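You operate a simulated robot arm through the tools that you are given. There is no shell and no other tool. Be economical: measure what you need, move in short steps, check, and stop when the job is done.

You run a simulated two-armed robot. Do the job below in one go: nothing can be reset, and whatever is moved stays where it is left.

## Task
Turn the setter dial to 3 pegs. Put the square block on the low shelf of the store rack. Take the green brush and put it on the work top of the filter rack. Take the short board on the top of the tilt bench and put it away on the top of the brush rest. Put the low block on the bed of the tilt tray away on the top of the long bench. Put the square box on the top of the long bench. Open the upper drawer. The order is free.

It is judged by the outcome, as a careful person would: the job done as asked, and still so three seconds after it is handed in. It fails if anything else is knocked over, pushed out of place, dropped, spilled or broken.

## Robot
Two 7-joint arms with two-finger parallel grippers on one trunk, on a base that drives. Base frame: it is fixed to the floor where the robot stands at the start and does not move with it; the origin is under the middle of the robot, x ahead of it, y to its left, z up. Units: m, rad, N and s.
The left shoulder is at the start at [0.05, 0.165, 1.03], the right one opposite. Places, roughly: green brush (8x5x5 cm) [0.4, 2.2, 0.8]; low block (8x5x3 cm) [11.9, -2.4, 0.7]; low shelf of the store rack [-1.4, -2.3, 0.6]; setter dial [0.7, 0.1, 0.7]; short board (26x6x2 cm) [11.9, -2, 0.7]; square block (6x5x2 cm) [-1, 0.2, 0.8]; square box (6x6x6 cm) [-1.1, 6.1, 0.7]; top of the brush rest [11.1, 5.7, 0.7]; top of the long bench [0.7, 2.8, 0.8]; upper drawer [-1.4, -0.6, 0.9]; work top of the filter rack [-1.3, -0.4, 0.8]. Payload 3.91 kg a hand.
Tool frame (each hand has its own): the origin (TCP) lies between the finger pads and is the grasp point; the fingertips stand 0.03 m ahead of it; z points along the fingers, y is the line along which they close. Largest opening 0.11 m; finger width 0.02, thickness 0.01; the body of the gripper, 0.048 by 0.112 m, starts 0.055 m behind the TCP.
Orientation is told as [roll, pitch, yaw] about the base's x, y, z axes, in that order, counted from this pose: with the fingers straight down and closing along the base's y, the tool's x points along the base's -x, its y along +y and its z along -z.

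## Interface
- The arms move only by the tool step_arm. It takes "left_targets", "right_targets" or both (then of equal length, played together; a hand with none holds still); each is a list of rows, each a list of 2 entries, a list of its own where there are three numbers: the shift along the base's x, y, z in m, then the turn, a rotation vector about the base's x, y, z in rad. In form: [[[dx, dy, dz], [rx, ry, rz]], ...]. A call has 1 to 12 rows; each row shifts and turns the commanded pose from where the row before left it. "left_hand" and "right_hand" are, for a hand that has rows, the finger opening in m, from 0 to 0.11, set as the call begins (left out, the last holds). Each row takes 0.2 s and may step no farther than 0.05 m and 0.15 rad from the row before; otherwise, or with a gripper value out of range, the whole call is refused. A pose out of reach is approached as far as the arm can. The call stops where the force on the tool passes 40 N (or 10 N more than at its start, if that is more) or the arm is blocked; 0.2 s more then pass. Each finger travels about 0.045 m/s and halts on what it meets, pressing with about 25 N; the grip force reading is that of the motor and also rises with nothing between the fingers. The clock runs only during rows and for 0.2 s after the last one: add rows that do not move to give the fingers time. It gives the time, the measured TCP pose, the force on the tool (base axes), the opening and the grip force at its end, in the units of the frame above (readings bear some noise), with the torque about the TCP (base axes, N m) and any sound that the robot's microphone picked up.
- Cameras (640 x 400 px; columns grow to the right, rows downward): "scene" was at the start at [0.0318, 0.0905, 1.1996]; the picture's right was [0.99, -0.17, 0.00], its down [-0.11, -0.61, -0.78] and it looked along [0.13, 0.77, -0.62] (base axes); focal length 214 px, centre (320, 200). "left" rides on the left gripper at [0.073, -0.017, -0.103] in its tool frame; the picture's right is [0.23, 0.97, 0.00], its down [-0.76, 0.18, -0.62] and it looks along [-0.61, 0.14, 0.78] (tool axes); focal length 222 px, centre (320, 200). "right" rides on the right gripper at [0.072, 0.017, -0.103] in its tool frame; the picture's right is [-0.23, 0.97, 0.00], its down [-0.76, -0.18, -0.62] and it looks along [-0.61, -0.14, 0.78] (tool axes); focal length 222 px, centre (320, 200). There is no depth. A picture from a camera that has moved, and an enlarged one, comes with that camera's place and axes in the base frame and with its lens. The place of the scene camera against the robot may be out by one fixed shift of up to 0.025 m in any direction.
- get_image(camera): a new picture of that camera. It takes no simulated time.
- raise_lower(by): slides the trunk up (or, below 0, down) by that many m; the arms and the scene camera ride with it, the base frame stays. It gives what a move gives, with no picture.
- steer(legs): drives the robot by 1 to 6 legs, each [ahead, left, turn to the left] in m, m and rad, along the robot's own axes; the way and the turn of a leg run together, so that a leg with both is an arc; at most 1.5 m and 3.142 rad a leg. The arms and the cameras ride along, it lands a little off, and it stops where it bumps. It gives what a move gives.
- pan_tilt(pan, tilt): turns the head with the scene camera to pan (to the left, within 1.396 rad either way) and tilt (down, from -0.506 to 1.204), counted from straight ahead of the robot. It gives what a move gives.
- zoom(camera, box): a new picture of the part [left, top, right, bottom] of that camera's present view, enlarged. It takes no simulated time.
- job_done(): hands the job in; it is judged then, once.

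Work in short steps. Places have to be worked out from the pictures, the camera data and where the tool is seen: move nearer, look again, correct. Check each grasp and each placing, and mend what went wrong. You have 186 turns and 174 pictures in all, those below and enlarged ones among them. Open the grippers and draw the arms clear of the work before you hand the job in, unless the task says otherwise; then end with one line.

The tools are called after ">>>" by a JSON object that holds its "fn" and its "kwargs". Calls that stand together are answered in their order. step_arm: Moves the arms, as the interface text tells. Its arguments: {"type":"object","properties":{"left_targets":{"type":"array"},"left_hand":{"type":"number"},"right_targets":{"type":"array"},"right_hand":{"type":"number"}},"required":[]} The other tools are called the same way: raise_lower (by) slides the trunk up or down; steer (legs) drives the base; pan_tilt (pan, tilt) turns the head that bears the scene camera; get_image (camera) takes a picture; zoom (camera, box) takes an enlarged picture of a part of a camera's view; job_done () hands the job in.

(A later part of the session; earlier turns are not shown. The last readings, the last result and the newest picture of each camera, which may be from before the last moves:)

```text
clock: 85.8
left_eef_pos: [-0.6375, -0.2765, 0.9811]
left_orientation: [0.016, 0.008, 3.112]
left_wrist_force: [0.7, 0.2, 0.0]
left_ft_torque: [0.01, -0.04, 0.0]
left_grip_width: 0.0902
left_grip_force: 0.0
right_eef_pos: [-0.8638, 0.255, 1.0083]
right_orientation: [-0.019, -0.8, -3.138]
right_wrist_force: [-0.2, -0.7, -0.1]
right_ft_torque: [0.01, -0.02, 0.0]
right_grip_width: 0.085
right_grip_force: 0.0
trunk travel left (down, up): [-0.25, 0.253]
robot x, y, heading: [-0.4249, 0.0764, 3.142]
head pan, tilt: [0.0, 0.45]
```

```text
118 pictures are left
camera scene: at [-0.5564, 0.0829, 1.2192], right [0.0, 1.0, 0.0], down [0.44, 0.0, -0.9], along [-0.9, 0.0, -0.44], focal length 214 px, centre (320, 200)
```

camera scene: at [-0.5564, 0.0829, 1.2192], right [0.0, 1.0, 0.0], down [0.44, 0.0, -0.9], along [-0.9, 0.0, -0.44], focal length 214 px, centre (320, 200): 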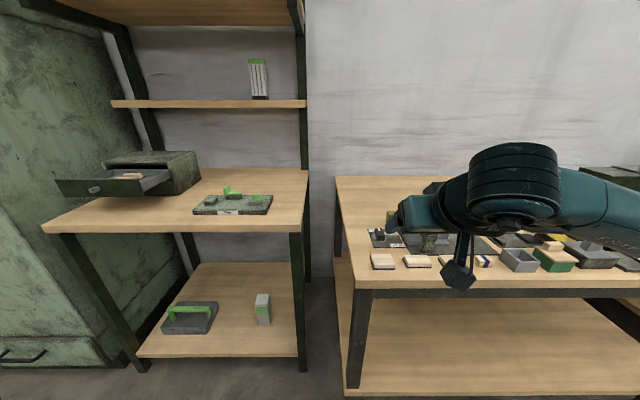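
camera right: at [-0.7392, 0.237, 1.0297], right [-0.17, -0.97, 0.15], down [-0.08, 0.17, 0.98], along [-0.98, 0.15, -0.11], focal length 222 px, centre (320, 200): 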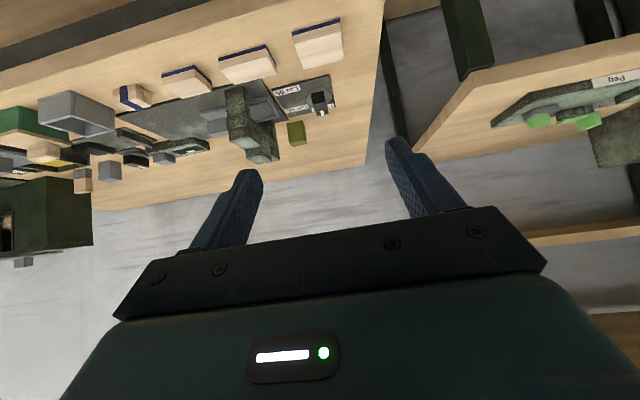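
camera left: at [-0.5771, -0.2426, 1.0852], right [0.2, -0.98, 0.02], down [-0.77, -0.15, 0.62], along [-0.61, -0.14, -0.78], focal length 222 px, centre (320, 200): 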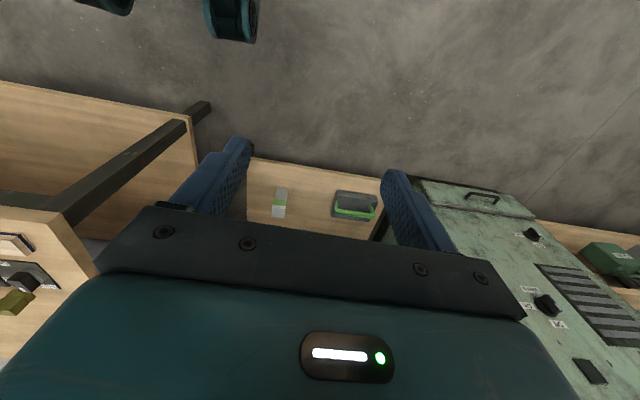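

Triangulated: the block's top centre is (-0.994, 0.2485, 0.81). With the 45° tilt the TCP should end at about (-0.98, 0.2485, 0.823); I approach to a few cm above.

>>> {"fn": "step_arm", "kwargs": {"right_targets": [[[-0.03, -0.002, -0.035], [0, 0, 0]], [[-0.03, -0.002, -0.035], [0, 0, 0]], [[-0.03, -0.0015, -0.035], [0, 0, 0]], [[-0.026, -0.001, -0.038], [0, 0, 0]]], "right_hand": 0.08}}

>>> {"fn": "get_image", "kwargs": {"camera": "right"}}

```text
clock: 86.8
left_eef_pos: [-0.6383, -0.2781, 0.9836]
left_orientation: [0.015, 0.005, 3.111]
left_wrist_force: [0.3, -0.5, 0.3]
left_ft_torque: [0.02, 0.0, 0.0]
left_grip_width: 0.0898
left_grip_force: 0.1
right_eef_pos: [-0.9795, 0.2486, 0.8673]
right_orientation: [-0.019, -0.8, -3.138]
right_wrist_force: [0.4, -1.1, -0.7]
right_ft_torque: [0.03, 0.04, 0.02]
right_grip_width: 0.08
right_grip_force: 0.1
trunk travel left (down, up): [-0.25, 0.253]
robot x, y, heading: [-0.4236, 0.0787, 3.136]
head pan, tilt: [0.0, 0.45]
```

```text
117 pictures are left
camera right: at [-0.8539, 0.2305, 0.887], right [-0.17, -0.97, 0.15], down [-0.08, 0.17, 0.98], along [-0.98, 0.15, -0.11], focal length 222 px, centre (320, 200)
```

right: 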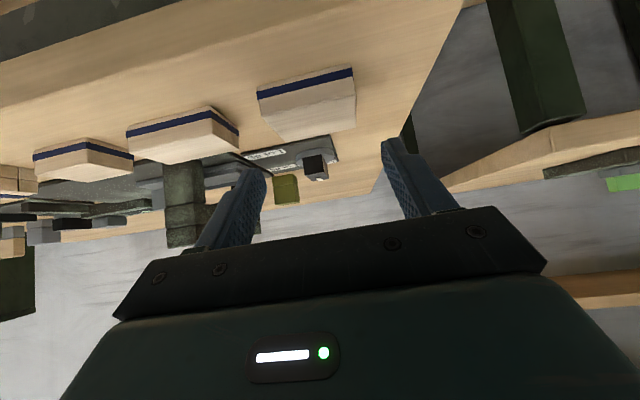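

Aligned. I descend to the block.

>>> {"fn": "step_arm", "kwargs": {"right_targets": [[[0, 0, -0.02], [0, 0, 0]], [[0, 0, -0.015], [0, 0, 0]], [[0, 0, -0.007], [0, 0, 0]]]}}

>>> {"fn": "get_image", "kwargs": {"camera": "right"}}

```text
clock: 87.6
left_eef_pos: [-0.636, -0.278, 0.9828]
left_orientation: [0.014, 0.002, 3.112]
left_wrist_force: [0.5, -0.4, 0.2]
left_ft_torque: [-0.02, -0.02, 0.02]
left_grip_width: 0.09
left_grip_force: 0.0
right_eef_pos: [-0.9787, 0.2475, 0.8285]
right_orientation: [-0.016, -0.81, -3.141]
right_wrist_force: [4.4, 2.1, 14.9]
right_ft_torque: [-0.59, 0.13, 0.24]
right_grip_width: 0.0789
right_grip_force: 0.0
trunk travel left (down, up): [-0.25, 0.253]
robot x, y, heading: [-0.4247, 0.0769, 3.135]
head pan, tilt: [0.0, 0.45]
```

```text
116 pictures are left
camera right: at [-0.8539, 0.2298, 0.8476], right [-0.17, -0.97, 0.15], down [-0.07, 0.17, 0.98], along [-0.98, 0.15, -0.1], focal length 222 px, centre (320, 200)
```

right: 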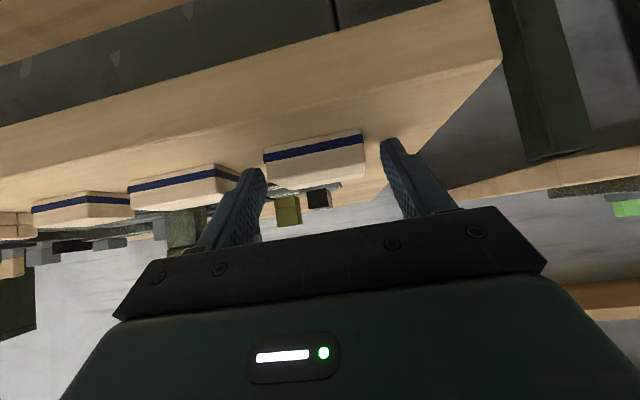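

The right-hand finger touches the bench lightly. I rise 3 mm and close on the block.

>>> {"fn": "step_arm", "kwargs": {"right_targets": [[[0, 0, 0.001], [0, 0, 0]], [[0, 0, 0], [0, 0, 0]], [[0, 0, 0], [0, 0, 0]], [[0, 0, 0], [0, 0, 0]]], "right_hand": 0.0}}

>>> {"fn": "get_image", "kwargs": {"camera": "right"}}

```text
clock: 88.6
left_eef_pos: [-0.6366, -0.278, 0.9825]
left_orientation: [0.015, 0.004, 3.113]
left_wrist_force: [0.0, -0.4, -0.6]
left_ft_torque: [0.0, -0.02, 0.02]
left_grip_width: 0.0903
left_grip_force: 0.0
right_eef_pos: [-0.9792, 0.2471, 0.8276]
right_orientation: [-0.017, -0.805, -3.139]
right_wrist_force: [0.8, -8.1, 20.2]
right_ft_torque: [-0.83, 0.31, 0.21]
right_grip_width: 0.0553
right_grip_force: 24.8
trunk travel left (down, up): [-0.25, 0.253]
robot x, y, heading: [-0.4205, 0.0789, 3.14]
head pan, tilt: [0.0, 0.45]
```

```text
115 pictures are left
camera right: at [-0.8537, 0.2292, 0.848], right [-0.17, -0.97, 0.15], down [-0.08, 0.17, 0.98], along [-0.98, 0.15, -0.1], focal length 222 px, centre (320, 200)
```

right: 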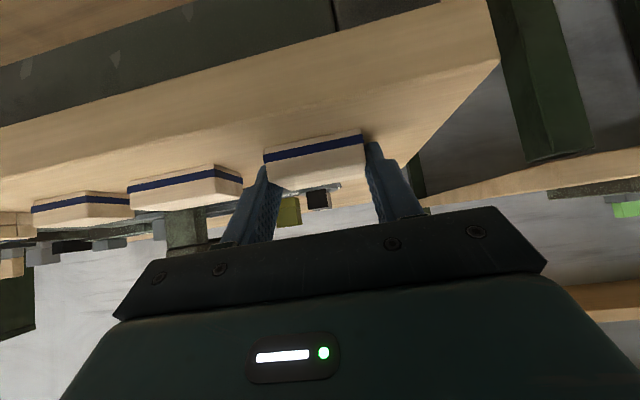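

Gripped (55 mm wide). I lift gently and check.

>>> {"fn": "step_arm", "kwargs": {"right_targets": [[[0, 0, 0.01], [0, 0, 0]], [[0, 0, 0.03], [0, 0, 0]], [[0.02, 0, 0.04], [0, 0, 0]], [[0.04, 0, 0.02], [0, 0, 0]], [[0.04, 0, 0.02], [0, 0, 0]]]}}

>>> {"fn": "get_image", "kwargs": {"camera": "right"}}

```text
clock: 89.8
left_eef_pos: [-0.6381, -0.2769, 0.9822]
left_orientation: [0.016, 0.004, 3.113]
left_wrist_force: [0.4, 0.8, -0.1]
left_ft_torque: [-0.02, -0.01, 0.03]
left_grip_width: 0.0901
left_grip_force: 0.0
right_eef_pos: [-0.8799, 0.2495, 0.9461]
right_orientation: [-0.022, -0.798, -3.139]
right_wrist_force: [0.7, 0.2, -0.3]
right_ft_torque: [0.0, 0.02, -0.03]
right_grip_width: 0.0549
right_grip_force: 24.6
trunk travel left (down, up): [-0.25, 0.253]
robot x, y, heading: [-0.4237, 0.0771, 3.136]
head pan, tilt: [0.0, 0.45]
```

```text
114 pictures are left
camera right: at [-0.7551, 0.2306, 0.9662], right [-0.17, -0.97, 0.15], down [-0.08, 0.16, 0.98], along [-0.98, 0.15, -0.11], focal length 222 px, centre (320, 200)
```

right: 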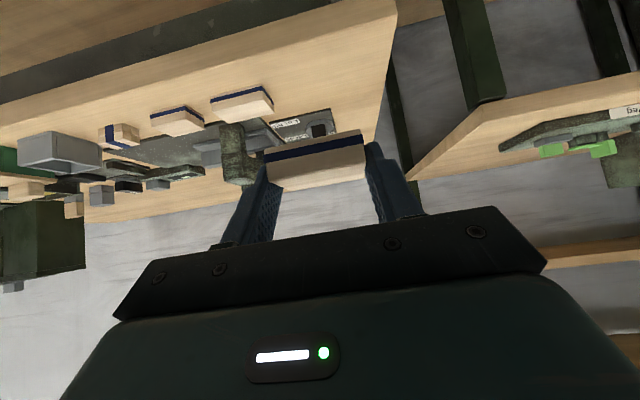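

Held level. I drive left to the store rack, lower the trunk, and look at the shelf.

>>> {"fn": "steer", "kwargs": {"legs": [[0, 1.0, 0.0], [0, 0.95, 0.0]]}}

>>> {"fn": "raise_lower", "kwargs": {"by": -0.15}}

>>> {"fn": "get_image", "kwargs": {"camera": "scene"}}

>>> {"fn": "get_image", "kwargs": {"camera": "right"}}

```text
clock: 99.7
left_eef_pos: [-0.635, -2.2555, 0.9825]
left_orientation: [0.015, 0.005, 3.11]
left_wrist_force: [0.1, 0.0, 0.3]
left_ft_torque: [-0.02, 0.0, 0.01]
left_grip_width: 0.0899
left_grip_force: 0.1
right_eef_pos: [-0.8767, -1.728, 0.9457]
right_orientation: [-0.02, -0.799, -3.142]
right_wrist_force: [0.5, -1.0, -0.6]
right_ft_torque: [0.02, 0.0, 0.03]
right_grip_width: 0.055
right_grip_force: 25.1
trunk travel left (down, up): [-0.25, 0.253]
robot x, y, heading: [-0.4168, -1.9009, 3.136]
head pan, tilt: [0.0, 0.45]
```

```text
clock: 101.4
left_eef_pos: [-0.6361, -2.2554, 0.8321]
left_orientation: [0.016, 0.006, 3.109]
left_wrist_force: [0.4, -0.2, 0.7]
left_ft_torque: [0.03, -0.02, -0.03]
left_grip_width: 0.09
left_grip_force: 0.1
right_eef_pos: [-0.8752, -1.7281, 0.7966]
right_orientation: [-0.019, -0.801, 3.141]
right_wrist_force: [-0.1, 0.3, -0.1]
right_ft_torque: [0.04, 0.01, 0.0]
right_grip_width: 0.0548
right_grip_force: 24.7
trunk travel left (down, up): [-0.1, 0.403]
robot x, y, heading: [-0.418, -1.902, 3.133]
head pan, tilt: [0.0, 0.45]
```

```text
113 pictures are left
camera scene: at [-0.5526, -1.895, 1.0693], right [0.01, 1.0, 0.0], down [0.44, 0.0, -0.9], along [-0.9, 0.01, -0.44], focal length 214 px, centre (320, 200)
```

scene: 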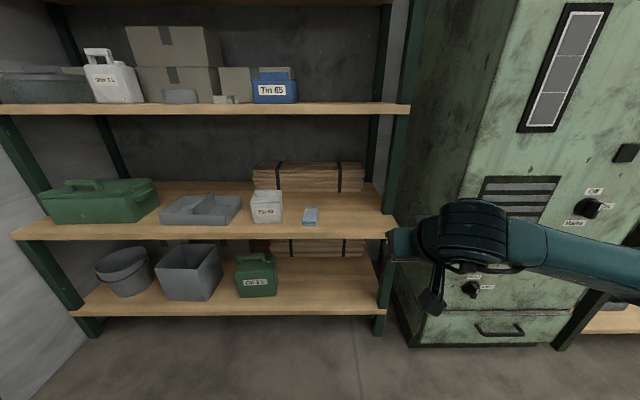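

```text
112 pictures are left
camera right: at [-0.7514, -1.7467, 0.8161], right [-0.17, -0.97, 0.15], down [-0.08, 0.17, 0.98], along [-0.98, 0.16, -0.11], focal length 222 px, centre (320, 200)
```

right: 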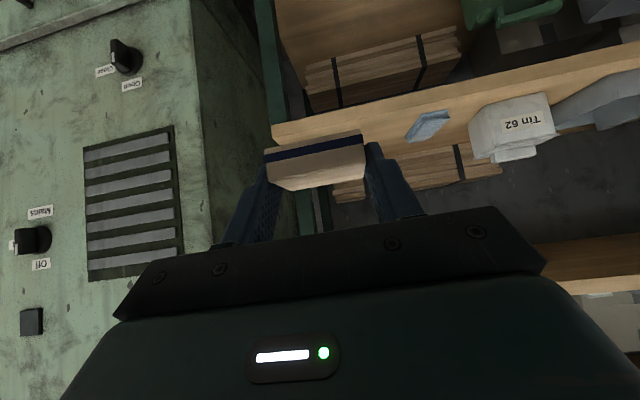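

The card on the shelf triangulates to (-1.245, -1.92, 0.645), so the shelf top is ≈0.64 and its front edge ≈-1.13. I'll place at (-1.24, -1.755), right of the card; drive in a little and reach over the shelf.

>>> {"fn": "steer", "kwargs": {"legs": [[0.16, 0.0, 0.0]]}}

>>> {"fn": "step_arm", "kwargs": {"right_targets": [[[-0.04, -0.007, -0.01], [0, 0, 0]], [[-0.04, -0.007, -0.02], [0, 0, 0]], [[-0.04, -0.007, -0.02], [0, 0, 0]], [[-0.04, -0.006, -0.02], [0, 0, 0]]]}}

>>> {"fn": "get_image", "kwargs": {"camera": "scene"}}

>>> {"fn": "get_image", "kwargs": {"camera": "right"}}

```text
clock: 102.8
left_eef_pos: [-0.7933, -2.253, 0.833]
left_orientation: [0.015, 0.007, 3.109]
left_wrist_force: [0.0, -0.3, 0.6]
left_ft_torque: [-0.02, 0.02, -0.01]
left_grip_width: 0.0896
left_grip_force: 0.1
right_eef_pos: [-1.0342, -1.7263, 0.7966]
right_orientation: [-0.019, -0.801, 3.142]
right_wrist_force: [0.3, -0.1, -0.3]
right_ft_torque: [0.03, -0.03, 0.0]
right_grip_width: 0.0549
right_grip_force: 24.5
trunk travel left (down, up): [-0.1, 0.403]
robot x, y, heading: [-0.5727, -1.9023, 3.136]
head pan, tilt: [0.0, 0.45]
```

```text
clock: 103.8
left_eef_pos: [-0.794, -2.2534, 0.8318]
left_orientation: [0.017, 0.004, 3.109]
left_wrist_force: [0.4, -0.6, 0.3]
left_ft_torque: [0.0, 0.03, 0.02]
left_grip_width: 0.09
left_grip_force: 0.2
right_eef_pos: [-1.1969, -1.7556, 0.7253]
right_orientation: [-0.022, -0.8, -3.139]
right_wrist_force: [-0.6, -0.2, -0.3]
right_ft_torque: [-0.02, 0.01, -0.04]
right_grip_width: 0.0549
right_grip_force: 25.1
trunk travel left (down, up): [-0.1, 0.403]
robot x, y, heading: [-0.5784, -1.9002, 3.134]
head pan, tilt: [0.0, 0.45]
```

```text
111 pictures are left
camera scene: at [-0.711, -1.8937, 1.0692], right [0.01, 1.0, 0.0], down [0.44, 0.0, -0.9], along [-0.9, 0.01, -0.44], focal length 214 px, centre (320, 200)
```

scene: 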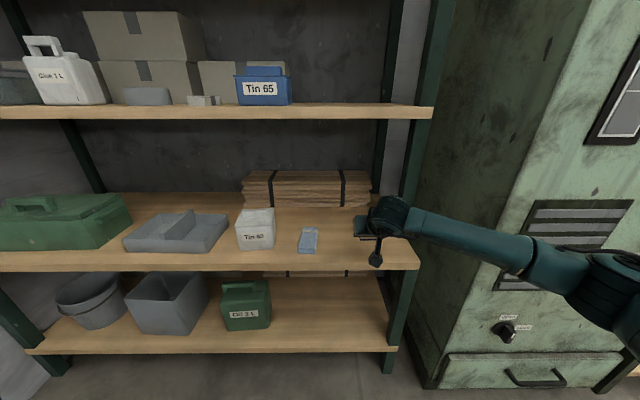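

```text
110 pictures are left
camera right: at [-1.0722, -1.7736, 0.7453], right [-0.17, -0.97, 0.15], down [-0.08, 0.16, 0.98], along [-0.98, 0.16, -0.11], focal length 222 px, centre (320, 200)
```

right: 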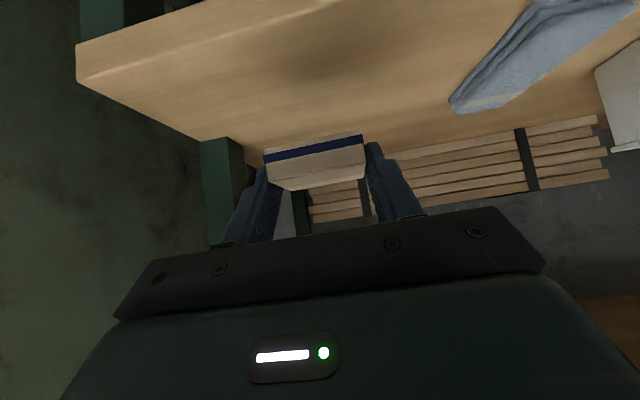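

The shelf's right end is at y≈-1.62 and front edge x≈-1.17; the spot is free. I move 5 cm deeper and lower slowly until contact.

>>> {"fn": "step_arm", "kwargs": {"right_targets": [[[-0.045, 0, -0.01], [0, 0, 0]], [[0, 0, -0.02], [0, 0, 0]], [[0, 0, -0.01], [0, 0, 0]], [[0, 0, -0.007], [0, 0, 0]], [[0, 0, -0.005], [0, 0, 0]]]}}

>>> {"fn": "get_image", "kwargs": {"camera": "right"}}

```text
clock: 105.0
left_eef_pos: [-0.7938, -2.2545, 0.8337]
left_orientation: [0.015, 0.004, 3.108]
left_wrist_force: [0.2, 1.0, 0.9]
left_ft_torque: [-0.03, -0.01, 0.01]
left_grip_width: 0.0899
left_grip_force: 0.1
right_eef_pos: [-1.2405, -1.754, 0.6729]
right_orientation: [-0.02, -0.801, 3.141]
right_wrist_force: [-0.1, 0.1, -0.9]
right_ft_torque: [0.0, -0.04, -0.01]
right_grip_width: 0.055
right_grip_force: 25.2
trunk travel left (down, up): [-0.1, 0.403]
robot x, y, heading: [-0.5789, -1.9015, 3.131]
head pan, tilt: [0.0, 0.45]
```

```text
109 pictures are left
camera right: at [-1.115, -1.7726, 0.6926], right [-0.17, -0.97, 0.15], down [-0.08, 0.17, 0.98], along [-0.98, 0.16, -0.11], focal length 222 px, centre (320, 200)
```

right: 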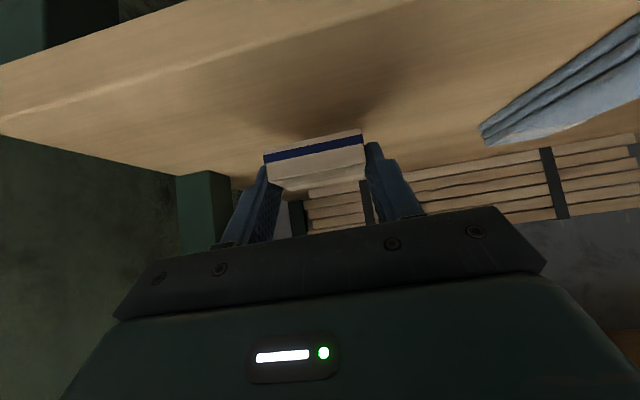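

No contact yet; I go on down in 4 mm rows.

>>> {"fn": "step_arm", "kwargs": {"right_targets": [[[0, 0, -0.004], [0, 0, 0]], [[0, 0, -0.004], [0, 0, 0]], [[0, 0, -0.004], [0, 0, 0]]]}}

>>> {"fn": "get_image", "kwargs": {"camera": "right"}}

```text
clock: 105.8
left_eef_pos: [-0.7941, -2.2539, 0.8333]
left_orientation: [0.017, 0.006, 3.108]
left_wrist_force: [-0.7, 0.7, 0.0]
left_ft_torque: [-0.02, -0.02, -0.02]
left_grip_width: 0.0902
left_grip_force: 0.0
right_eef_pos: [-1.2391, -1.7544, 0.6607]
right_orientation: [-0.02, -0.801, 3.141]
right_wrist_force: [0.1, -0.5, -0.2]
right_ft_torque: [0.01, 0.01, -0.01]
right_grip_width: 0.0548
right_grip_force: 25.0
trunk travel left (down, up): [-0.1, 0.403]
robot x, y, heading: [-0.5786, -1.8992, 3.13]
head pan, tilt: [0.0, 0.45]
```

```text
108 pictures are left
camera right: at [-1.1146, -1.7724, 0.6817], right [-0.17, -0.97, 0.15], down [-0.08, 0.17, 0.98], along [-0.98, 0.16, -0.11], focal length 222 px, centre (320, 200)
```

right: 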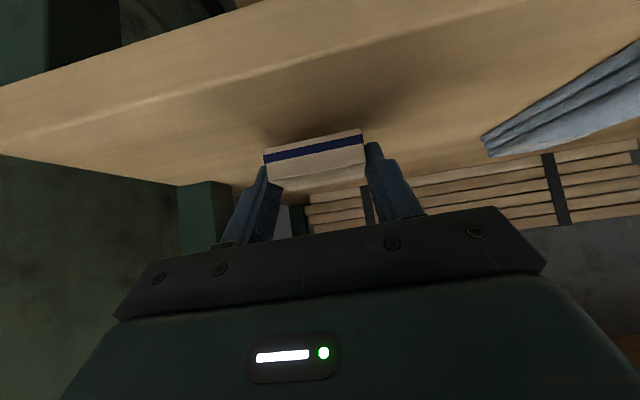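

The shadow is closing under the block; continue down.

>>> {"fn": "step_arm", "kwargs": {"right_targets": [[[0, 0, -0.004], [0, 0, 0]], [[0, 0, -0.004], [0, 0, 0]], [[0, 0, -0.004], [0, 0, 0]], [[0, 0, -0.004], [0, 0, 0]]]}}

>>> {"fn": "get_image", "kwargs": {"camera": "right"}}

```text
clock: 106.8
left_eef_pos: [-0.7932, -2.2537, 0.833]
left_orientation: [0.016, 0.004, 3.108]
left_wrist_force: [0.4, -0.6, 0.5]
left_ft_torque: [-0.01, 0.01, -0.01]
left_grip_width: 0.0902
left_grip_force: 0.1
right_eef_pos: [-1.2405, -1.7541, 0.6482]
right_orientation: [-0.017, -0.804, 3.14]
right_wrist_force: [2.0, 0.2, 6.8]
right_ft_torque: [-0.17, 0.08, 0.07]
right_grip_width: 0.055
right_grip_force: 25.3
trunk travel left (down, up): [-0.1, 0.403]
robot x, y, heading: [-0.5779, -1.9018, 3.131]
head pan, tilt: [0.0, 0.45]
```

```text
107 pictures are left
camera right: at [-1.1151, -1.7727, 0.6683], right [-0.17, -0.97, 0.15], down [-0.08, 0.17, 0.98], along [-0.98, 0.16, -0.1], focal length 222 px, centre (320, 200)
```

right: 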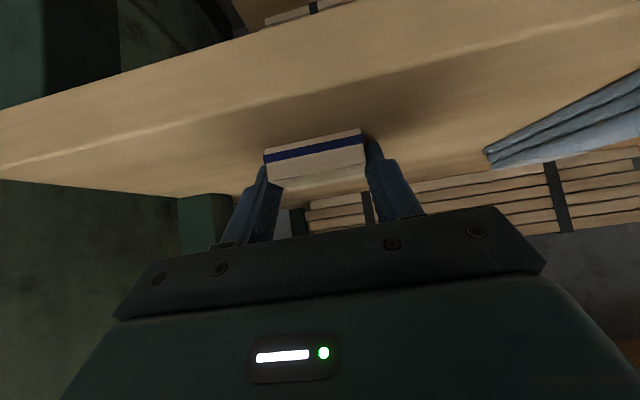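

Contact (7 N). I release and withdraw along the tool axis.

>>> {"fn": "step_arm", "kwargs": {"right_targets": [[[0, 0, 0], [0, 0, 0]], [[0, 0, 0], [0, 0, 0]], [[0, 0, 0], [0, 0, 0]], [[0.01, 0, 0.012], [0, 0, 0]], [[0.025, 0, 0.025], [0, 0, 0]], [[0.045, 0, 0.02], [0, 0, 0]], [[0.045, 0, 0.02], [0, 0, 0]], [[0.045, 0, 0.02], [0, 0, 0]]], "right_hand": 0.085}}

>>> {"fn": "get_image", "kwargs": {"camera": "right"}}

>>> {"fn": "get_image", "kwargs": {"camera": "scene"}}

```text
clock: 108.7
left_eef_pos: [-0.7944, -2.2544, 0.8327]
left_orientation: [0.015, 0.006, 3.109]
left_wrist_force: [0.7, -0.3, 0.2]
left_ft_torque: [-0.02, -0.02, 0.01]
left_grip_width: 0.0901
left_grip_force: 0.1
right_eef_pos: [-1.0694, -1.7544, 0.7422]
right_orientation: [-0.021, -0.8, 3.141]
right_wrist_force: [0.4, 0.8, 0.4]
right_ft_torque: [0.0, 0.0, 0.01]
right_grip_width: 0.085
right_grip_force: 0.1
trunk travel left (down, up): [-0.1, 0.403]
robot x, y, heading: [-0.5792, -1.8996, 3.133]
head pan, tilt: [0.0, 0.45]
```

```text
106 pictures are left
camera right: at [-0.9443, -1.7733, 0.763], right [-0.17, -0.97, 0.15], down [-0.08, 0.17, 0.98], along [-0.98, 0.16, -0.11], focal length 222 px, centre (320, 200)
```

right: 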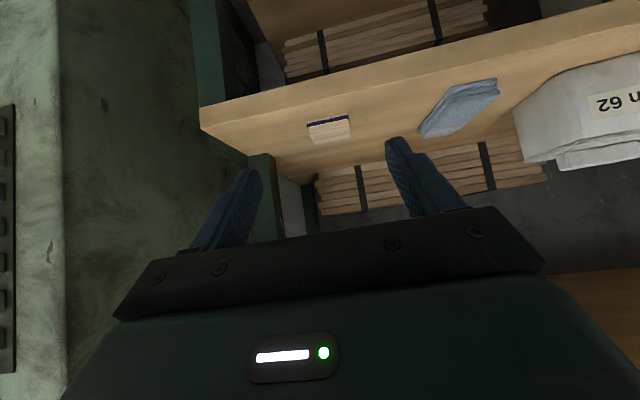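

```text
105 pictures are left
camera scene: at [-0.7111, -1.8938, 1.0692], right [0.01, 1.0, 0.0], down [0.44, 0.0, -0.9], along [-0.9, 0.01, -0.44], focal length 214 px, centre (320, 200)
```

scene: 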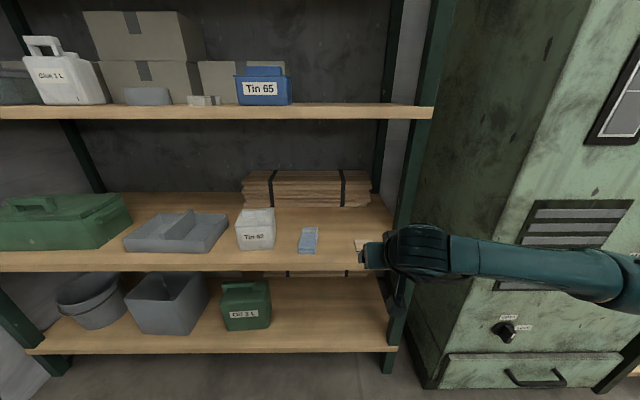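

The square block sits flat on the low shelf. Next is the green brush near (0.4, 2.2). I retract, raise the trunk and drive along the aisle.

>>> {"fn": "steer", "kwargs": {"legs": [[-0.24, 0, 0]]}}

>>> {"fn": "raise_lower", "kwargs": {"by": 0.15}}

>>> {"fn": "step_arm", "kwargs": {"right_targets": [[[0.03, 0, 0.02], [0, -0.13, 0]], [[0.03, 0, 0.02], [0, -0.13, 0]], [[0.03, 0, 0.02], [0, -0.13, 0]], [[0.02, 0, 0.02], [0, -0.13, 0]], [[0, 0, 0], [0, -0.14, 0]], [[0, 0, 0], [0, -0.14, 0]]]}}

>>> {"fn": "steer", "kwargs": {"legs": [[0, -1.2, 0], [0, -1.2, 0], [0, -1.0, 0]]}}

>>> {"fn": "pan_tilt", "kwargs": {"pan": -1.3, "tilt": 0.4}}

>>> {"fn": "get_image", "kwargs": {"camera": "scene"}}

```text
clock: 110.4
left_eef_pos: [-0.5553, -2.2546, 0.833]
left_orientation: [0.017, 0.007, 3.106]
left_wrist_force: [0.5, 0.7, -0.4]
left_ft_torque: [-0.03, 0.01, -0.01]
left_grip_width: 0.0902
left_grip_force: 0.0
right_eef_pos: [-0.8295, -1.7558, 0.743]
right_orientation: [-0.02, -0.802, 3.139]
right_wrist_force: [0.6, 0.6, -0.3]
right_ft_torque: [0.01, -0.01, 0.01]
right_grip_width: 0.0852
right_grip_force: 0.1
trunk travel left (down, up): [-0.1, 0.403]
robot x, y, heading: [-0.3417, -1.9, 3.133]
head pan, tilt: [0.0, 0.45]
```

```text
clock: 112.2
left_eef_pos: [-0.554, -2.2554, 0.9825]
left_orientation: [0.017, 0.008, 3.105]
left_wrist_force: [-0.2, -0.3, 0.1]
left_ft_torque: [0.03, -0.05, -0.02]
left_grip_width: 0.09
left_grip_force: 0.1
right_eef_pos: [-0.8296, -1.7552, 0.8925]
right_orientation: [-0.019, -0.8, 3.139]
right_wrist_force: [0.1, -0.4, 0.5]
right_ft_torque: [0.03, 0.0, -0.02]
right_grip_width: 0.0851
right_grip_force: 0.1
trunk travel left (down, up): [-0.25, 0.253]
robot x, y, heading: [-0.3373, -1.8992, 3.126]
head pan, tilt: [0.0, 0.45]
```

```text
clock: 113.6
left_eef_pos: [-0.5538, -2.2548, 0.9826]
left_orientation: [0.015, 0.007, 3.107]
left_wrist_force: [-1.3, 1.0, 0.0]
left_ft_torque: [0.0, 0.0, -0.03]
left_grip_width: 0.0902
left_grip_force: 0.1
right_eef_pos: [-0.7177, -1.7551, 0.9713]
right_orientation: [-0.021, 0.002, 3.139]
right_wrist_force: [0.4, -0.1, 0.3]
right_ft_torque: [0.01, 0.04, -0.04]
right_grip_width: 0.0851
right_grip_force: 0.0
trunk travel left (down, up): [-0.25, 0.253]
robot x, y, heading: [-0.3386, -1.9037, 3.128]
head pan, tilt: [0.0, 0.45]
```

```text
clock: 130.1
left_eef_pos: [-0.5473, 1.1447, 0.9825]
left_orientation: [0.017, 0.003, 3.111]
left_wrist_force: [-0.5, 0.0, 0.5]
left_ft_torque: [-0.02, 0.02, 0.0]
left_grip_width: 0.0903
left_grip_force: 0.0
right_eef_pos: [-0.7145, 1.6413, 0.9721]
right_orientation: [-0.02, 0.0, -3.136]
right_wrist_force: [-0.5, 0.1, 0.7]
right_ft_torque: [0.0, 0.02, -0.01]
right_grip_width: 0.0849
right_grip_force: 0.1
trunk travel left (down, up): [-0.25, 0.253]
robot x, y, heading: [-0.3297, 1.4995, 3.138]
head pan, tilt: [0.0, 0.45]
```

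```text
clock: 131.6
left_eef_pos: [-0.5488, 1.1435, 0.9832]
left_orientation: [0.016, 0.007, 3.113]
left_wrist_force: [-0.1, -0.5, 0.4]
left_ft_torque: [-0.01, -0.01, 0.0]
left_grip_width: 0.09
left_grip_force: 0.0
right_eef_pos: [-0.7151, 1.6424, 0.9728]
right_orientation: [-0.022, 0.0, -3.137]
right_wrist_force: [-0.5, 0.5, -0.2]
right_ft_torque: [-0.02, 0.03, -0.03]
right_grip_width: 0.0849
right_grip_force: 0.0
trunk travel left (down, up): [-0.25, 0.253]
robot x, y, heading: [-0.3323, 1.5022, 3.136]
head pan, tilt: [-1.3, 0.4]
```

```text
104 pictures are left
camera scene: at [-0.3991, 1.5929, 1.2239], right [0.96, 0.26, 0.0], down [0.1, -0.38, -0.92], along [-0.24, 0.89, -0.39], focal length 214 px, centre (320, 200)
```

scene: 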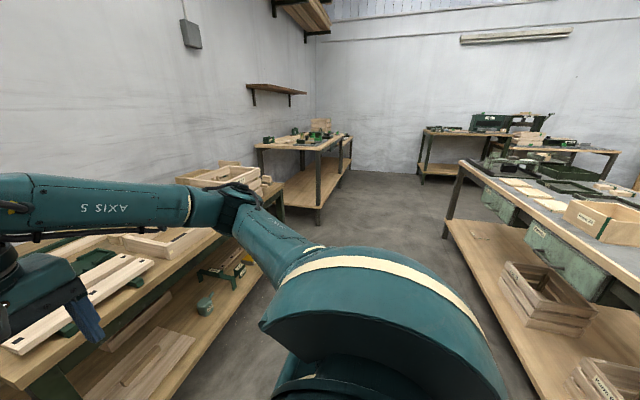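

The long bench lies ahead-right along y, its long side facing this aisle; the brush is near that edge. I turn to face +x.

>>> {"fn": "steer", "kwargs": {"legs": [[-0.03, 0, 0], [0, 0, -1.57], [0, 0, -1.566]]}}

>>> {"fn": "steer", "kwargs": {"legs": [[0, 0.6, 0]]}}

>>> {"fn": "pan_tilt", "kwargs": {"pan": 0.0, "tilt": 0.55}}

>>> {"fn": "get_image", "kwargs": {"camera": "scene"}}

```text
clock: 140.0
left_eef_pos: [-0.1058, 1.8615, 0.9813]
left_orientation: [0.016, 0.007, 0.017]
left_wrist_force: [-0.6, -0.4, 0.0]
left_ft_torque: [-0.01, -0.01, -0.02]
left_grip_width: 0.0897
left_grip_force: 0.0
right_eef_pos: [0.0843, 1.3714, 0.9735]
right_orientation: [-0.021, -0.001, 0.053]
right_wrist_force: [0.0, 0.2, 0.1]
right_ft_torque: [-0.02, 0.04, -0.01]
right_grip_width: 0.0851
right_grip_force: 0.1
trunk travel left (down, up): [-0.25, 0.253]
robot x, y, heading: [-0.3029, 1.4983, 0.043]
head pan, tilt: [-1.3, 0.4]
```

```text
clock: 143.4
left_eef_pos: [-0.1351, 2.4578, 0.9822]
left_orientation: [0.016, 0.005, 0.027]
left_wrist_force: [-0.7, 0.0, -0.2]
left_ft_torque: [-0.02, 0.02, 0.02]
left_grip_width: 0.09
left_grip_force: 0.1
right_eef_pos: [0.0583, 1.9705, 0.973]
right_orientation: [-0.02, -0.001, 0.06]
right_wrist_force: [-0.4, 0.2, 0.7]
right_ft_torque: [0.02, -0.02, 0.02]
right_grip_width: 0.0849
right_grip_force: 0.1
trunk travel left (down, up): [-0.25, 0.253]
robot x, y, heading: [-0.3276, 2.0921, 0.052]
head pan, tilt: [-1.3, 0.4]
```

```text
clock: 144.8
left_eef_pos: [-0.1358, 2.4585, 0.9819]
left_orientation: [0.016, 0.007, 0.026]
left_wrist_force: [0.0, 0.2, 0.0]
left_ft_torque: [-0.01, -0.03, 0.0]
left_grip_width: 0.0899
left_grip_force: 0.2
right_eef_pos: [0.0588, 1.9711, 0.9731]
right_orientation: [-0.02, 0.0, 0.06]
right_wrist_force: [0.3, 0.2, 0.3]
right_ft_torque: [-0.02, -0.02, -0.02]
right_grip_width: 0.0852
right_grip_force: 0.0
trunk travel left (down, up): [-0.25, 0.253]
robot x, y, heading: [-0.3303, 2.091, 0.053]
head pan, tilt: [0.0, 0.55]
```

```text
103 pictures are left
camera scene: at [-0.2245, 2.1048, 1.2102], right [0.05, -1.0, 0.0], down [-0.52, -0.03, -0.85], along [0.85, 0.04, -0.52], focal length 214 px, centre (320, 200)
```

scene: 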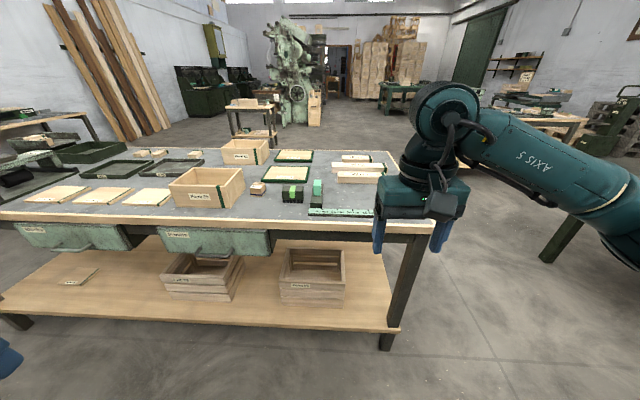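

>>> {"fn": "zoom", "kwargs": {"camera": "scene", "box": [230, 130, 430, 255]}}

>>> {"fn": "zoom", "kwargs": {"camera": "scene", "box": [0, 120, 280, 295]}}

```text
3.20 times, centred on (330, 192) of scene
camera zoom: at [-0.2245, 2.1048, 1.2102], right [0.05, -1.0, 0.0], down [-0.52, -0.03, -0.85], along [0.85, 0.04, -0.52], focal length 686 px, centre (288, 224)
```

zoom: 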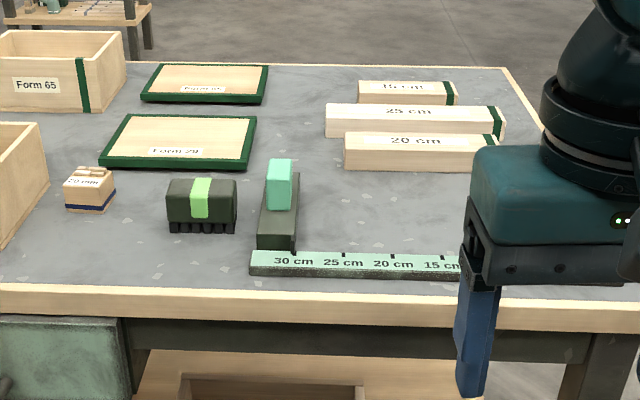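

```text
2.29 times, centred on (140, 208) of scene
camera zoom: at [-0.2245, 2.1048, 1.2102], right [0.05, -1.0, 0.0], down [-0.52, -0.03, -0.85], along [0.85, 0.04, -0.52], focal length 490 px, centre (731, 183)
```

zoom: 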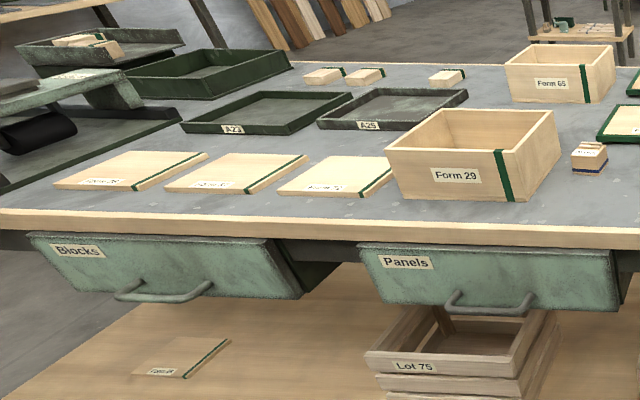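

The brush (dark green with bright stripe, bristles down) is at about (0.434, 2.233). I drive 0.3 m closer and bring the left hand over it.

>>> {"fn": "steer", "kwargs": {"legs": [[0.3, 0.0, -0.05]]}}

>>> {"fn": "step_arm", "kwargs": {"left_targets": [[[0.03, -0.025, 0], [0, 0, 0]], [[0.03, -0.025, 0], [0, 0, 0]], [[0.03, -0.025, 0], [0, 0, 0]], [[0.03, -0.025, 0], [0, 0, 0]], [[0.03, -0.025, 0], [0, 0, 0]], [[0.03, -0.025, 0], [0, 0, 0]]], "left_hand": 0.1}}

>>> {"fn": "get_image", "kwargs": {"camera": "left"}}

>>> {"fn": "get_image", "kwargs": {"camera": "scene"}}

```text
clock: 146.9
left_eef_pos: [0.1826, 2.4588, 0.982]
left_orientation: [0.015, 0.005, -0.019]
left_wrist_force: [0.2, -0.8, 0.2]
left_ft_torque: [0.01, 0.01, 0.04]
left_grip_width: 0.0902
left_grip_force: 0.0
right_eef_pos: [0.3563, 1.9629, 0.9719]
right_orientation: [-0.023, 0.002, 0.018]
right_wrist_force: [-0.4, 0.5, 0.6]
right_ft_torque: [-0.03, -0.01, 0.0]
right_grip_width: 0.0852
right_grip_force: 0.1
trunk travel left (down, up): [-0.25, 0.253]
robot x, y, heading: [-0.0299, 2.1017, 0.009]
head pan, tilt: [0.0, 0.55]
```

```text
clock: 148.3
left_eef_pos: [0.3647, 2.3098, 0.9843]
left_orientation: [0.014, 0.006, -0.017]
left_wrist_force: [1.4, 0.3, -0.6]
left_ft_torque: [0.03, -0.01, -0.02]
left_grip_width: 0.1
left_grip_force: 0.2
right_eef_pos: [0.3567, 1.9626, 0.9717]
right_orientation: [-0.02, 0.001, 0.017]
right_wrist_force: [-0.3, 0.4, 0.2]
right_ft_torque: [0.01, 0.01, -0.01]
right_grip_width: 0.085
right_grip_force: 0.0
trunk travel left (down, up): [-0.25, 0.253]
robot x, y, heading: [-0.0265, 2.0999, 0.011]
head pan, tilt: [0.0, 0.55]
```

```text
100 pictures are left
camera left: at [0.2916, 2.2901, 1.087], right [-0.21, 0.98, 0.02], down [0.77, 0.16, 0.62], along [0.6, 0.14, -0.78], focal length 222 px, centre (320, 200)
```

left: 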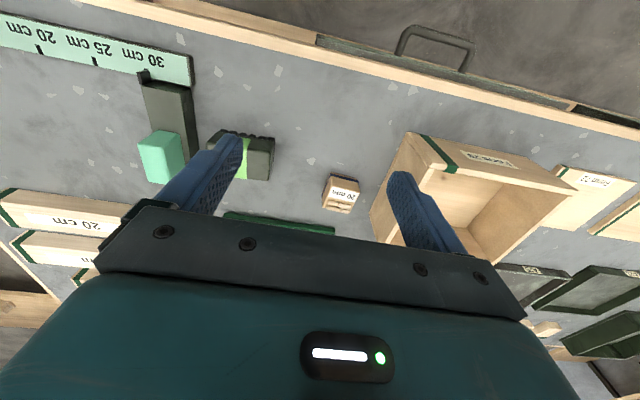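

```text
99 pictures are left
camera scene: at [0.0797, 2.1087, 1.2101], right [0.01, -1.0, 0.0], down [-0.52, 0.0, -0.85], along [0.85, 0.01, -0.52], focal length 214 px, centre (320, 200)
```

scene: 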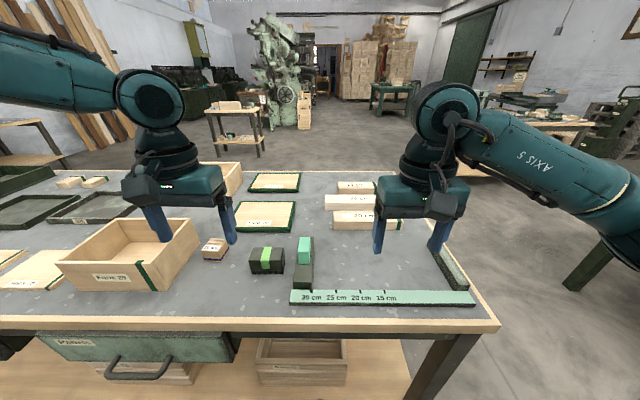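

Brush centre ≈(0.433, 2.228), top ≈0.84. I turn the left hand 90° (closing across its 5 cm width) above it.

>>> {"fn": "step_arm", "kwargs": {"left_targets": [[[0.01, -0.01, 0], [0, 0, -0.14]], [[0.01, -0.01, 0], [0, 0, -0.14]], [[0.01, -0.01, 0], [0, 0, -0.14]], [[0.01, -0.01, 0], [0, 0, -0.14]], [[0.01, -0.01, 0], [0, 0, -0.14]], [[0.01, -0.01, 0], [0, 0, -0.14]], [[0.01, -0.01, 0], [0, 0, -0.14]], [[0, -0.01, 0], [0, 0, -0.14]], [[0, 0, 0], [0, 0, -0.14]], [[0, 0, 0], [0, 0, -0.14]], [[0, 0, 0], [0, 0, -0.15]]], "left_hand": 0.085}}

>>> {"fn": "get_image", "kwargs": {"camera": "left"}}

```text
clock: 150.7
left_eef_pos: [0.4275, 2.2365, 0.9805]
left_orientation: [0.016, 0.005, -1.57]
left_wrist_force: [0.7, -0.1, 0.2]
left_ft_torque: [-0.03, -0.02, 0.0]
left_grip_width: 0.0852
left_grip_force: 0.0
left hand out of reach, approached as far as the arm can: row 8
right_eef_pos: [0.3562, 1.9627, 0.9724]
right_orientation: [-0.02, -0.001, 0.017]
right_wrist_force: [-0.4, 0.9, 0.2]
right_ft_torque: [-0.03, 0.01, 0.02]
right_grip_width: 0.085
right_grip_force: 0.1
trunk travel left (down, up): [-0.25, 0.253]
robot x, y, heading: [-0.0275, 2.1038, 0.007]
head pan, tilt: [0.0, 0.55]
```

```text
98 pictures are left
camera left: at [0.4084, 2.3075, 1.0842], right [0.97, 0.23, 0.02], down [0.17, -0.77, 0.62], along [0.15, -0.6, -0.78], focal length 222 px, centre (320, 200)
```

left: 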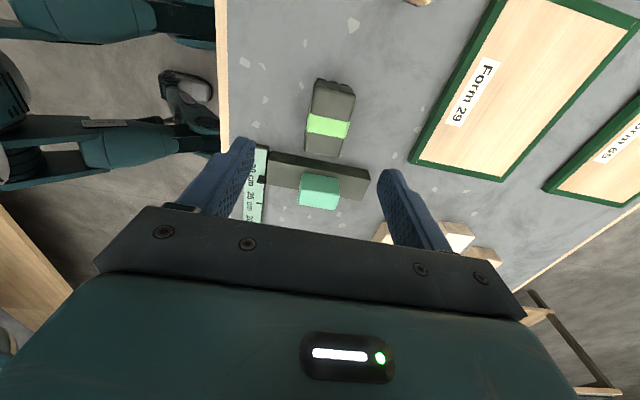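

The brush centre refines to (0.437, 2.231). I correct and descend partway.

>>> {"fn": "step_arm", "kwargs": {"left_targets": [[[0.009, -0.005, -0.03], [0, 0, 0]], [[0, 0, -0.04], [0, 0, 0]], [[0, 0, -0.03], [0, 0, 0]]]}}

>>> {"fn": "get_image", "kwargs": {"camera": "left"}}

```text
clock: 151.5
left_eef_pos: [0.4314, 2.2397, 0.8832]
left_orientation: [0.018, 0.004, -1.569]
left_wrist_force: [-0.4, -0.2, -0.4]
left_ft_torque: [-0.01, -0.02, 0.01]
left_grip_width: 0.0848
left_grip_force: 0.0
left hand out of reach, approached as far as the arm can: row 1, 3
right_eef_pos: [0.3547, 1.963, 0.9731]
right_orientation: [-0.021, 0.001, 0.017]
right_wrist_force: [-0.4, 0.0, -0.8]
right_ft_torque: [0.0, -0.03, -0.01]
right_grip_width: 0.0849
right_grip_force: 0.0
trunk travel left (down, up): [-0.25, 0.253]
robot x, y, heading: [-0.0288, 2.1046, 0.008]
head pan, tilt: [0.0, 0.55]
```

```text
97 pictures are left
camera left: at [0.4123, 2.3121, 0.9861], right [0.97, 0.23, 0.02], down [0.17, -0.76, 0.62], along [0.16, -0.6, -0.78], focal length 222 px, centre (320, 200)
```

left: 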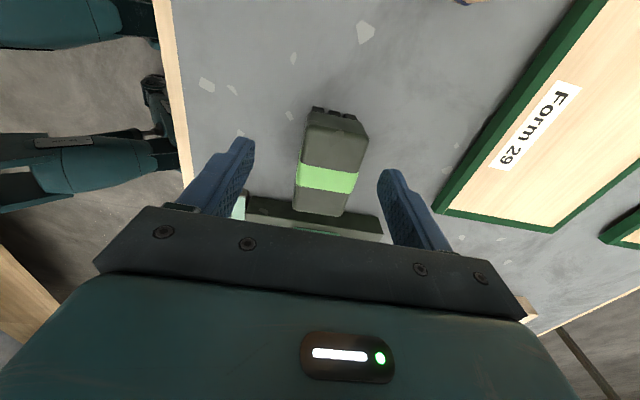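

The arm is limited inward; I rise, shift the base right 8 cm and re-centre over the brush at (0.441, 2.226).

>>> {"fn": "step_arm", "kwargs": {"left_targets": [[[0, 0, 0.05], [0, 0, 0]]]}}

>>> {"fn": "steer", "kwargs": {"legs": [[0.0, -0.08, 0.0]]}}

>>> {"fn": "step_arm", "kwargs": {"left_targets": [[[0.005, 0.033, 0], [0, 0, 0]], [[0.005, 0.033, 0], [0, 0, 0]]]}}

>>> {"fn": "get_image", "kwargs": {"camera": "left"}}

```text
clock: 151.9
left_eef_pos: [0.431, 2.24, 0.9338]
left_orientation: [0.017, 0.008, -1.567]
left_wrist_force: [0.5, -0.2, 0.5]
left_ft_torque: [0.0, -0.02, -0.03]
left_grip_width: 0.0851
left_grip_force: 0.2
right_eef_pos: [0.3558, 1.9634, 0.9725]
right_orientation: [-0.02, -0.001, 0.016]
right_wrist_force: [-0.1, 0.8, 0.0]
right_ft_torque: [0.01, 0.02, 0.03]
right_grip_width: 0.0847
right_grip_force: 0.1
trunk travel left (down, up): [-0.25, 0.253]
robot x, y, heading: [-0.0296, 2.1056, 0.012]
head pan, tilt: [0.0, 0.55]
```

```text
clock: 153.0
left_eef_pos: [0.433, 2.1608, 0.9342]
left_orientation: [0.015, 0.009, -1.567]
left_wrist_force: [0.6, 0.0, -0.1]
left_ft_torque: [0.04, -0.01, 0.0]
left_grip_width: 0.0851
left_grip_force: 0.1
right_eef_pos: [0.357, 1.8832, 0.973]
right_orientation: [-0.02, 0.003, 0.017]
right_wrist_force: [-0.5, 0.5, 0.2]
right_ft_torque: [0.01, -0.06, 0.0]
right_grip_width: 0.085
right_grip_force: 0.1
trunk travel left (down, up): [-0.25, 0.253]
robot x, y, heading: [-0.0228, 2.0245, 0.009]
head pan, tilt: [0.0, 0.55]
```

```text
clock: 153.6
left_eef_pos: [0.4428, 2.227, 0.9333]
left_orientation: [0.016, 0.006, -1.567]
left_wrist_force: [0.1, 0.2, 0.5]
left_ft_torque: [0.0, 0.01, 0.01]
left_grip_width: 0.085
left_grip_force: 0.0
right_eef_pos: [0.3557, 1.8847, 0.9724]
right_orientation: [-0.021, -0.003, 0.015]
right_wrist_force: [-0.2, 0.1, 0.2]
right_ft_torque: [0.02, -0.02, 0.01]
right_grip_width: 0.0852
right_grip_force: 0.2
trunk travel left (down, up): [-0.25, 0.253]
robot x, y, heading: [-0.0239, 2.0214, 0.009]
head pan, tilt: [0.0, 0.55]
```

```text
96 pictures are left
camera left: at [0.4229, 2.2979, 1.0356], right [0.97, 0.23, 0.02], down [0.17, -0.76, 0.62], along [0.16, -0.6, -0.78], focal length 222 px, centre (320, 200)
```

left: 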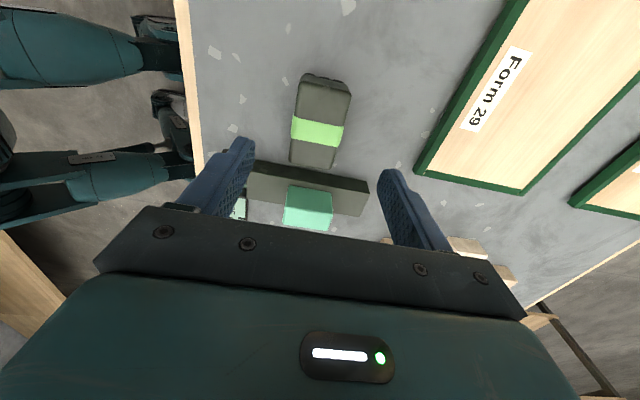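

Centred. I descend to grasp height.

>>> {"fn": "step_arm", "kwargs": {"left_targets": [[[0, 0, -0.04], [0, 0, 0]], [[0, 0, -0.035], [0, 0, 0]], [[0, 0, -0.015], [0, 0, 0]], [[0, 0, -0.01], [0, 0, 0]]]}}

>>> {"fn": "get_image", "kwargs": {"camera": "left"}}

```text
clock: 154.6
left_eef_pos: [0.4417, 2.2262, 0.8321]
left_orientation: [0.017, 0.004, -1.567]
left_wrist_force: [0.4, -0.2, 0.0]
left_ft_torque: [0.0, -0.04, 0.03]
left_grip_width: 0.085
left_grip_force: 0.0
right_eef_pos: [0.3575, 1.8848, 0.9721]
right_orientation: [-0.021, 0.0, 0.015]
right_wrist_force: [0.4, -0.2, 0.3]
right_ft_torque: [0.0, -0.02, -0.01]
right_grip_width: 0.085
right_grip_force: 0.1
trunk travel left (down, up): [-0.25, 0.253]
robot x, y, heading: [-0.0244, 2.0196, 0.007]
head pan, tilt: [0.0, 0.55]
```

```text
95 pictures are left
camera left: at [0.4234, 2.2964, 0.9357], right [0.97, 0.23, 0.02], down [0.17, -0.76, 0.62], along [0.16, -0.6, -0.78], focal length 222 px, centre (320, 200)
```

left: 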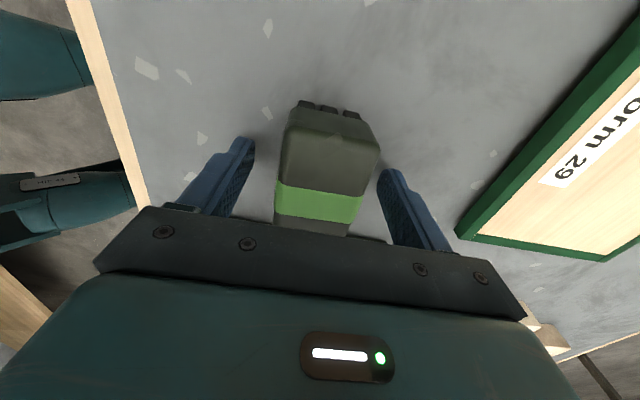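

The fingers straddle the brush. I close.

>>> {"fn": "step_arm", "kwargs": {"left_targets": [[[0, 0, -0.004], [0, 0, 0]], [[0, 0, 0], [0, 0, 0]], [[0, 0, 0], [0, 0, 0]], [[0, 0, 0], [0, 0, 0]], [[0, 0, 0], [0, 0, 0]]], "left_hand": 0.0}}

>>> {"fn": "step_arm", "kwargs": {"left_targets": [[[0, 0, 0.01], [0, 0, 0]], [[0, 0, 0.03], [0, 0, 0]], [[0, 0, 0.04], [0, 0, 0]], [[0, 0, 0.04], [0, 0, 0]]]}}

>>> {"fn": "get_image", "kwargs": {"camera": "left"}}

```text
clock: 155.8
left_eef_pos: [0.441, 2.2251, 0.8305]
left_orientation: [0.019, 0.005, -1.568]
left_wrist_force: [-12.6, -0.7, 15.3]
left_ft_torque: [-0.12, 0.9, -0.06]
left_grip_width: 0.0438
left_grip_force: 24.9
right_eef_pos: [0.3545, 1.8829, 0.9738]
right_orientation: [-0.02, -0.002, 0.014]
right_wrist_force: [0.1, -0.2, 0.3]
right_ft_torque: [0.01, -0.01, -0.01]
right_grip_width: 0.0848
right_grip_force: 0.0
trunk travel left (down, up): [-0.25, 0.253]
robot x, y, heading: [-0.0279, 2.026, 0.007]
head pan, tilt: [0.0, 0.55]
```

```text
clock: 156.8
left_eef_pos: [0.4433, 2.2261, 0.9481]
left_orientation: [0.015, 0.008, -1.568]
left_wrist_force: [0.2, 0.2, -1.4]
left_ft_torque: [-0.02, -0.03, 0.01]
left_grip_width: 0.0437
left_grip_force: 25.1
right_eef_pos: [0.3574, 1.8842, 0.9717]
right_orientation: [-0.02, 0.002, 0.016]
right_wrist_force: [-0.1, 0.4, 0.6]
right_ft_torque: [0.01, -0.01, 0.01]
right_grip_width: 0.0851
right_grip_force: 0.0
trunk travel left (down, up): [-0.25, 0.253]
robot x, y, heading: [-0.0259, 2.023, 0.009]
head pan, tilt: [0.0, 0.55]
```

```text
94 pictures are left
camera left: at [0.4241, 2.2966, 1.0508], right [0.97, 0.23, 0.02], down [0.17, -0.77, 0.62], along [0.16, -0.6, -0.78], focal length 222 px, centre (320, 200)
```

left: 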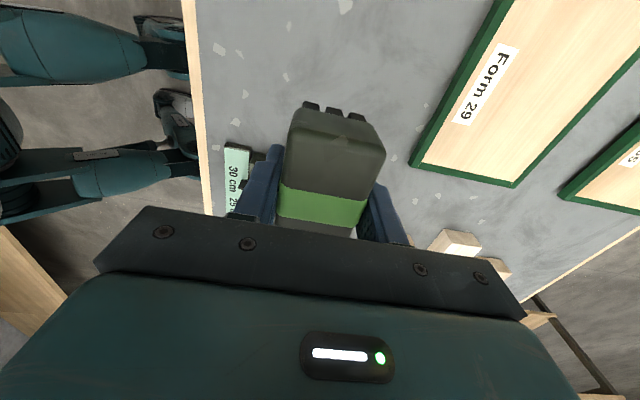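

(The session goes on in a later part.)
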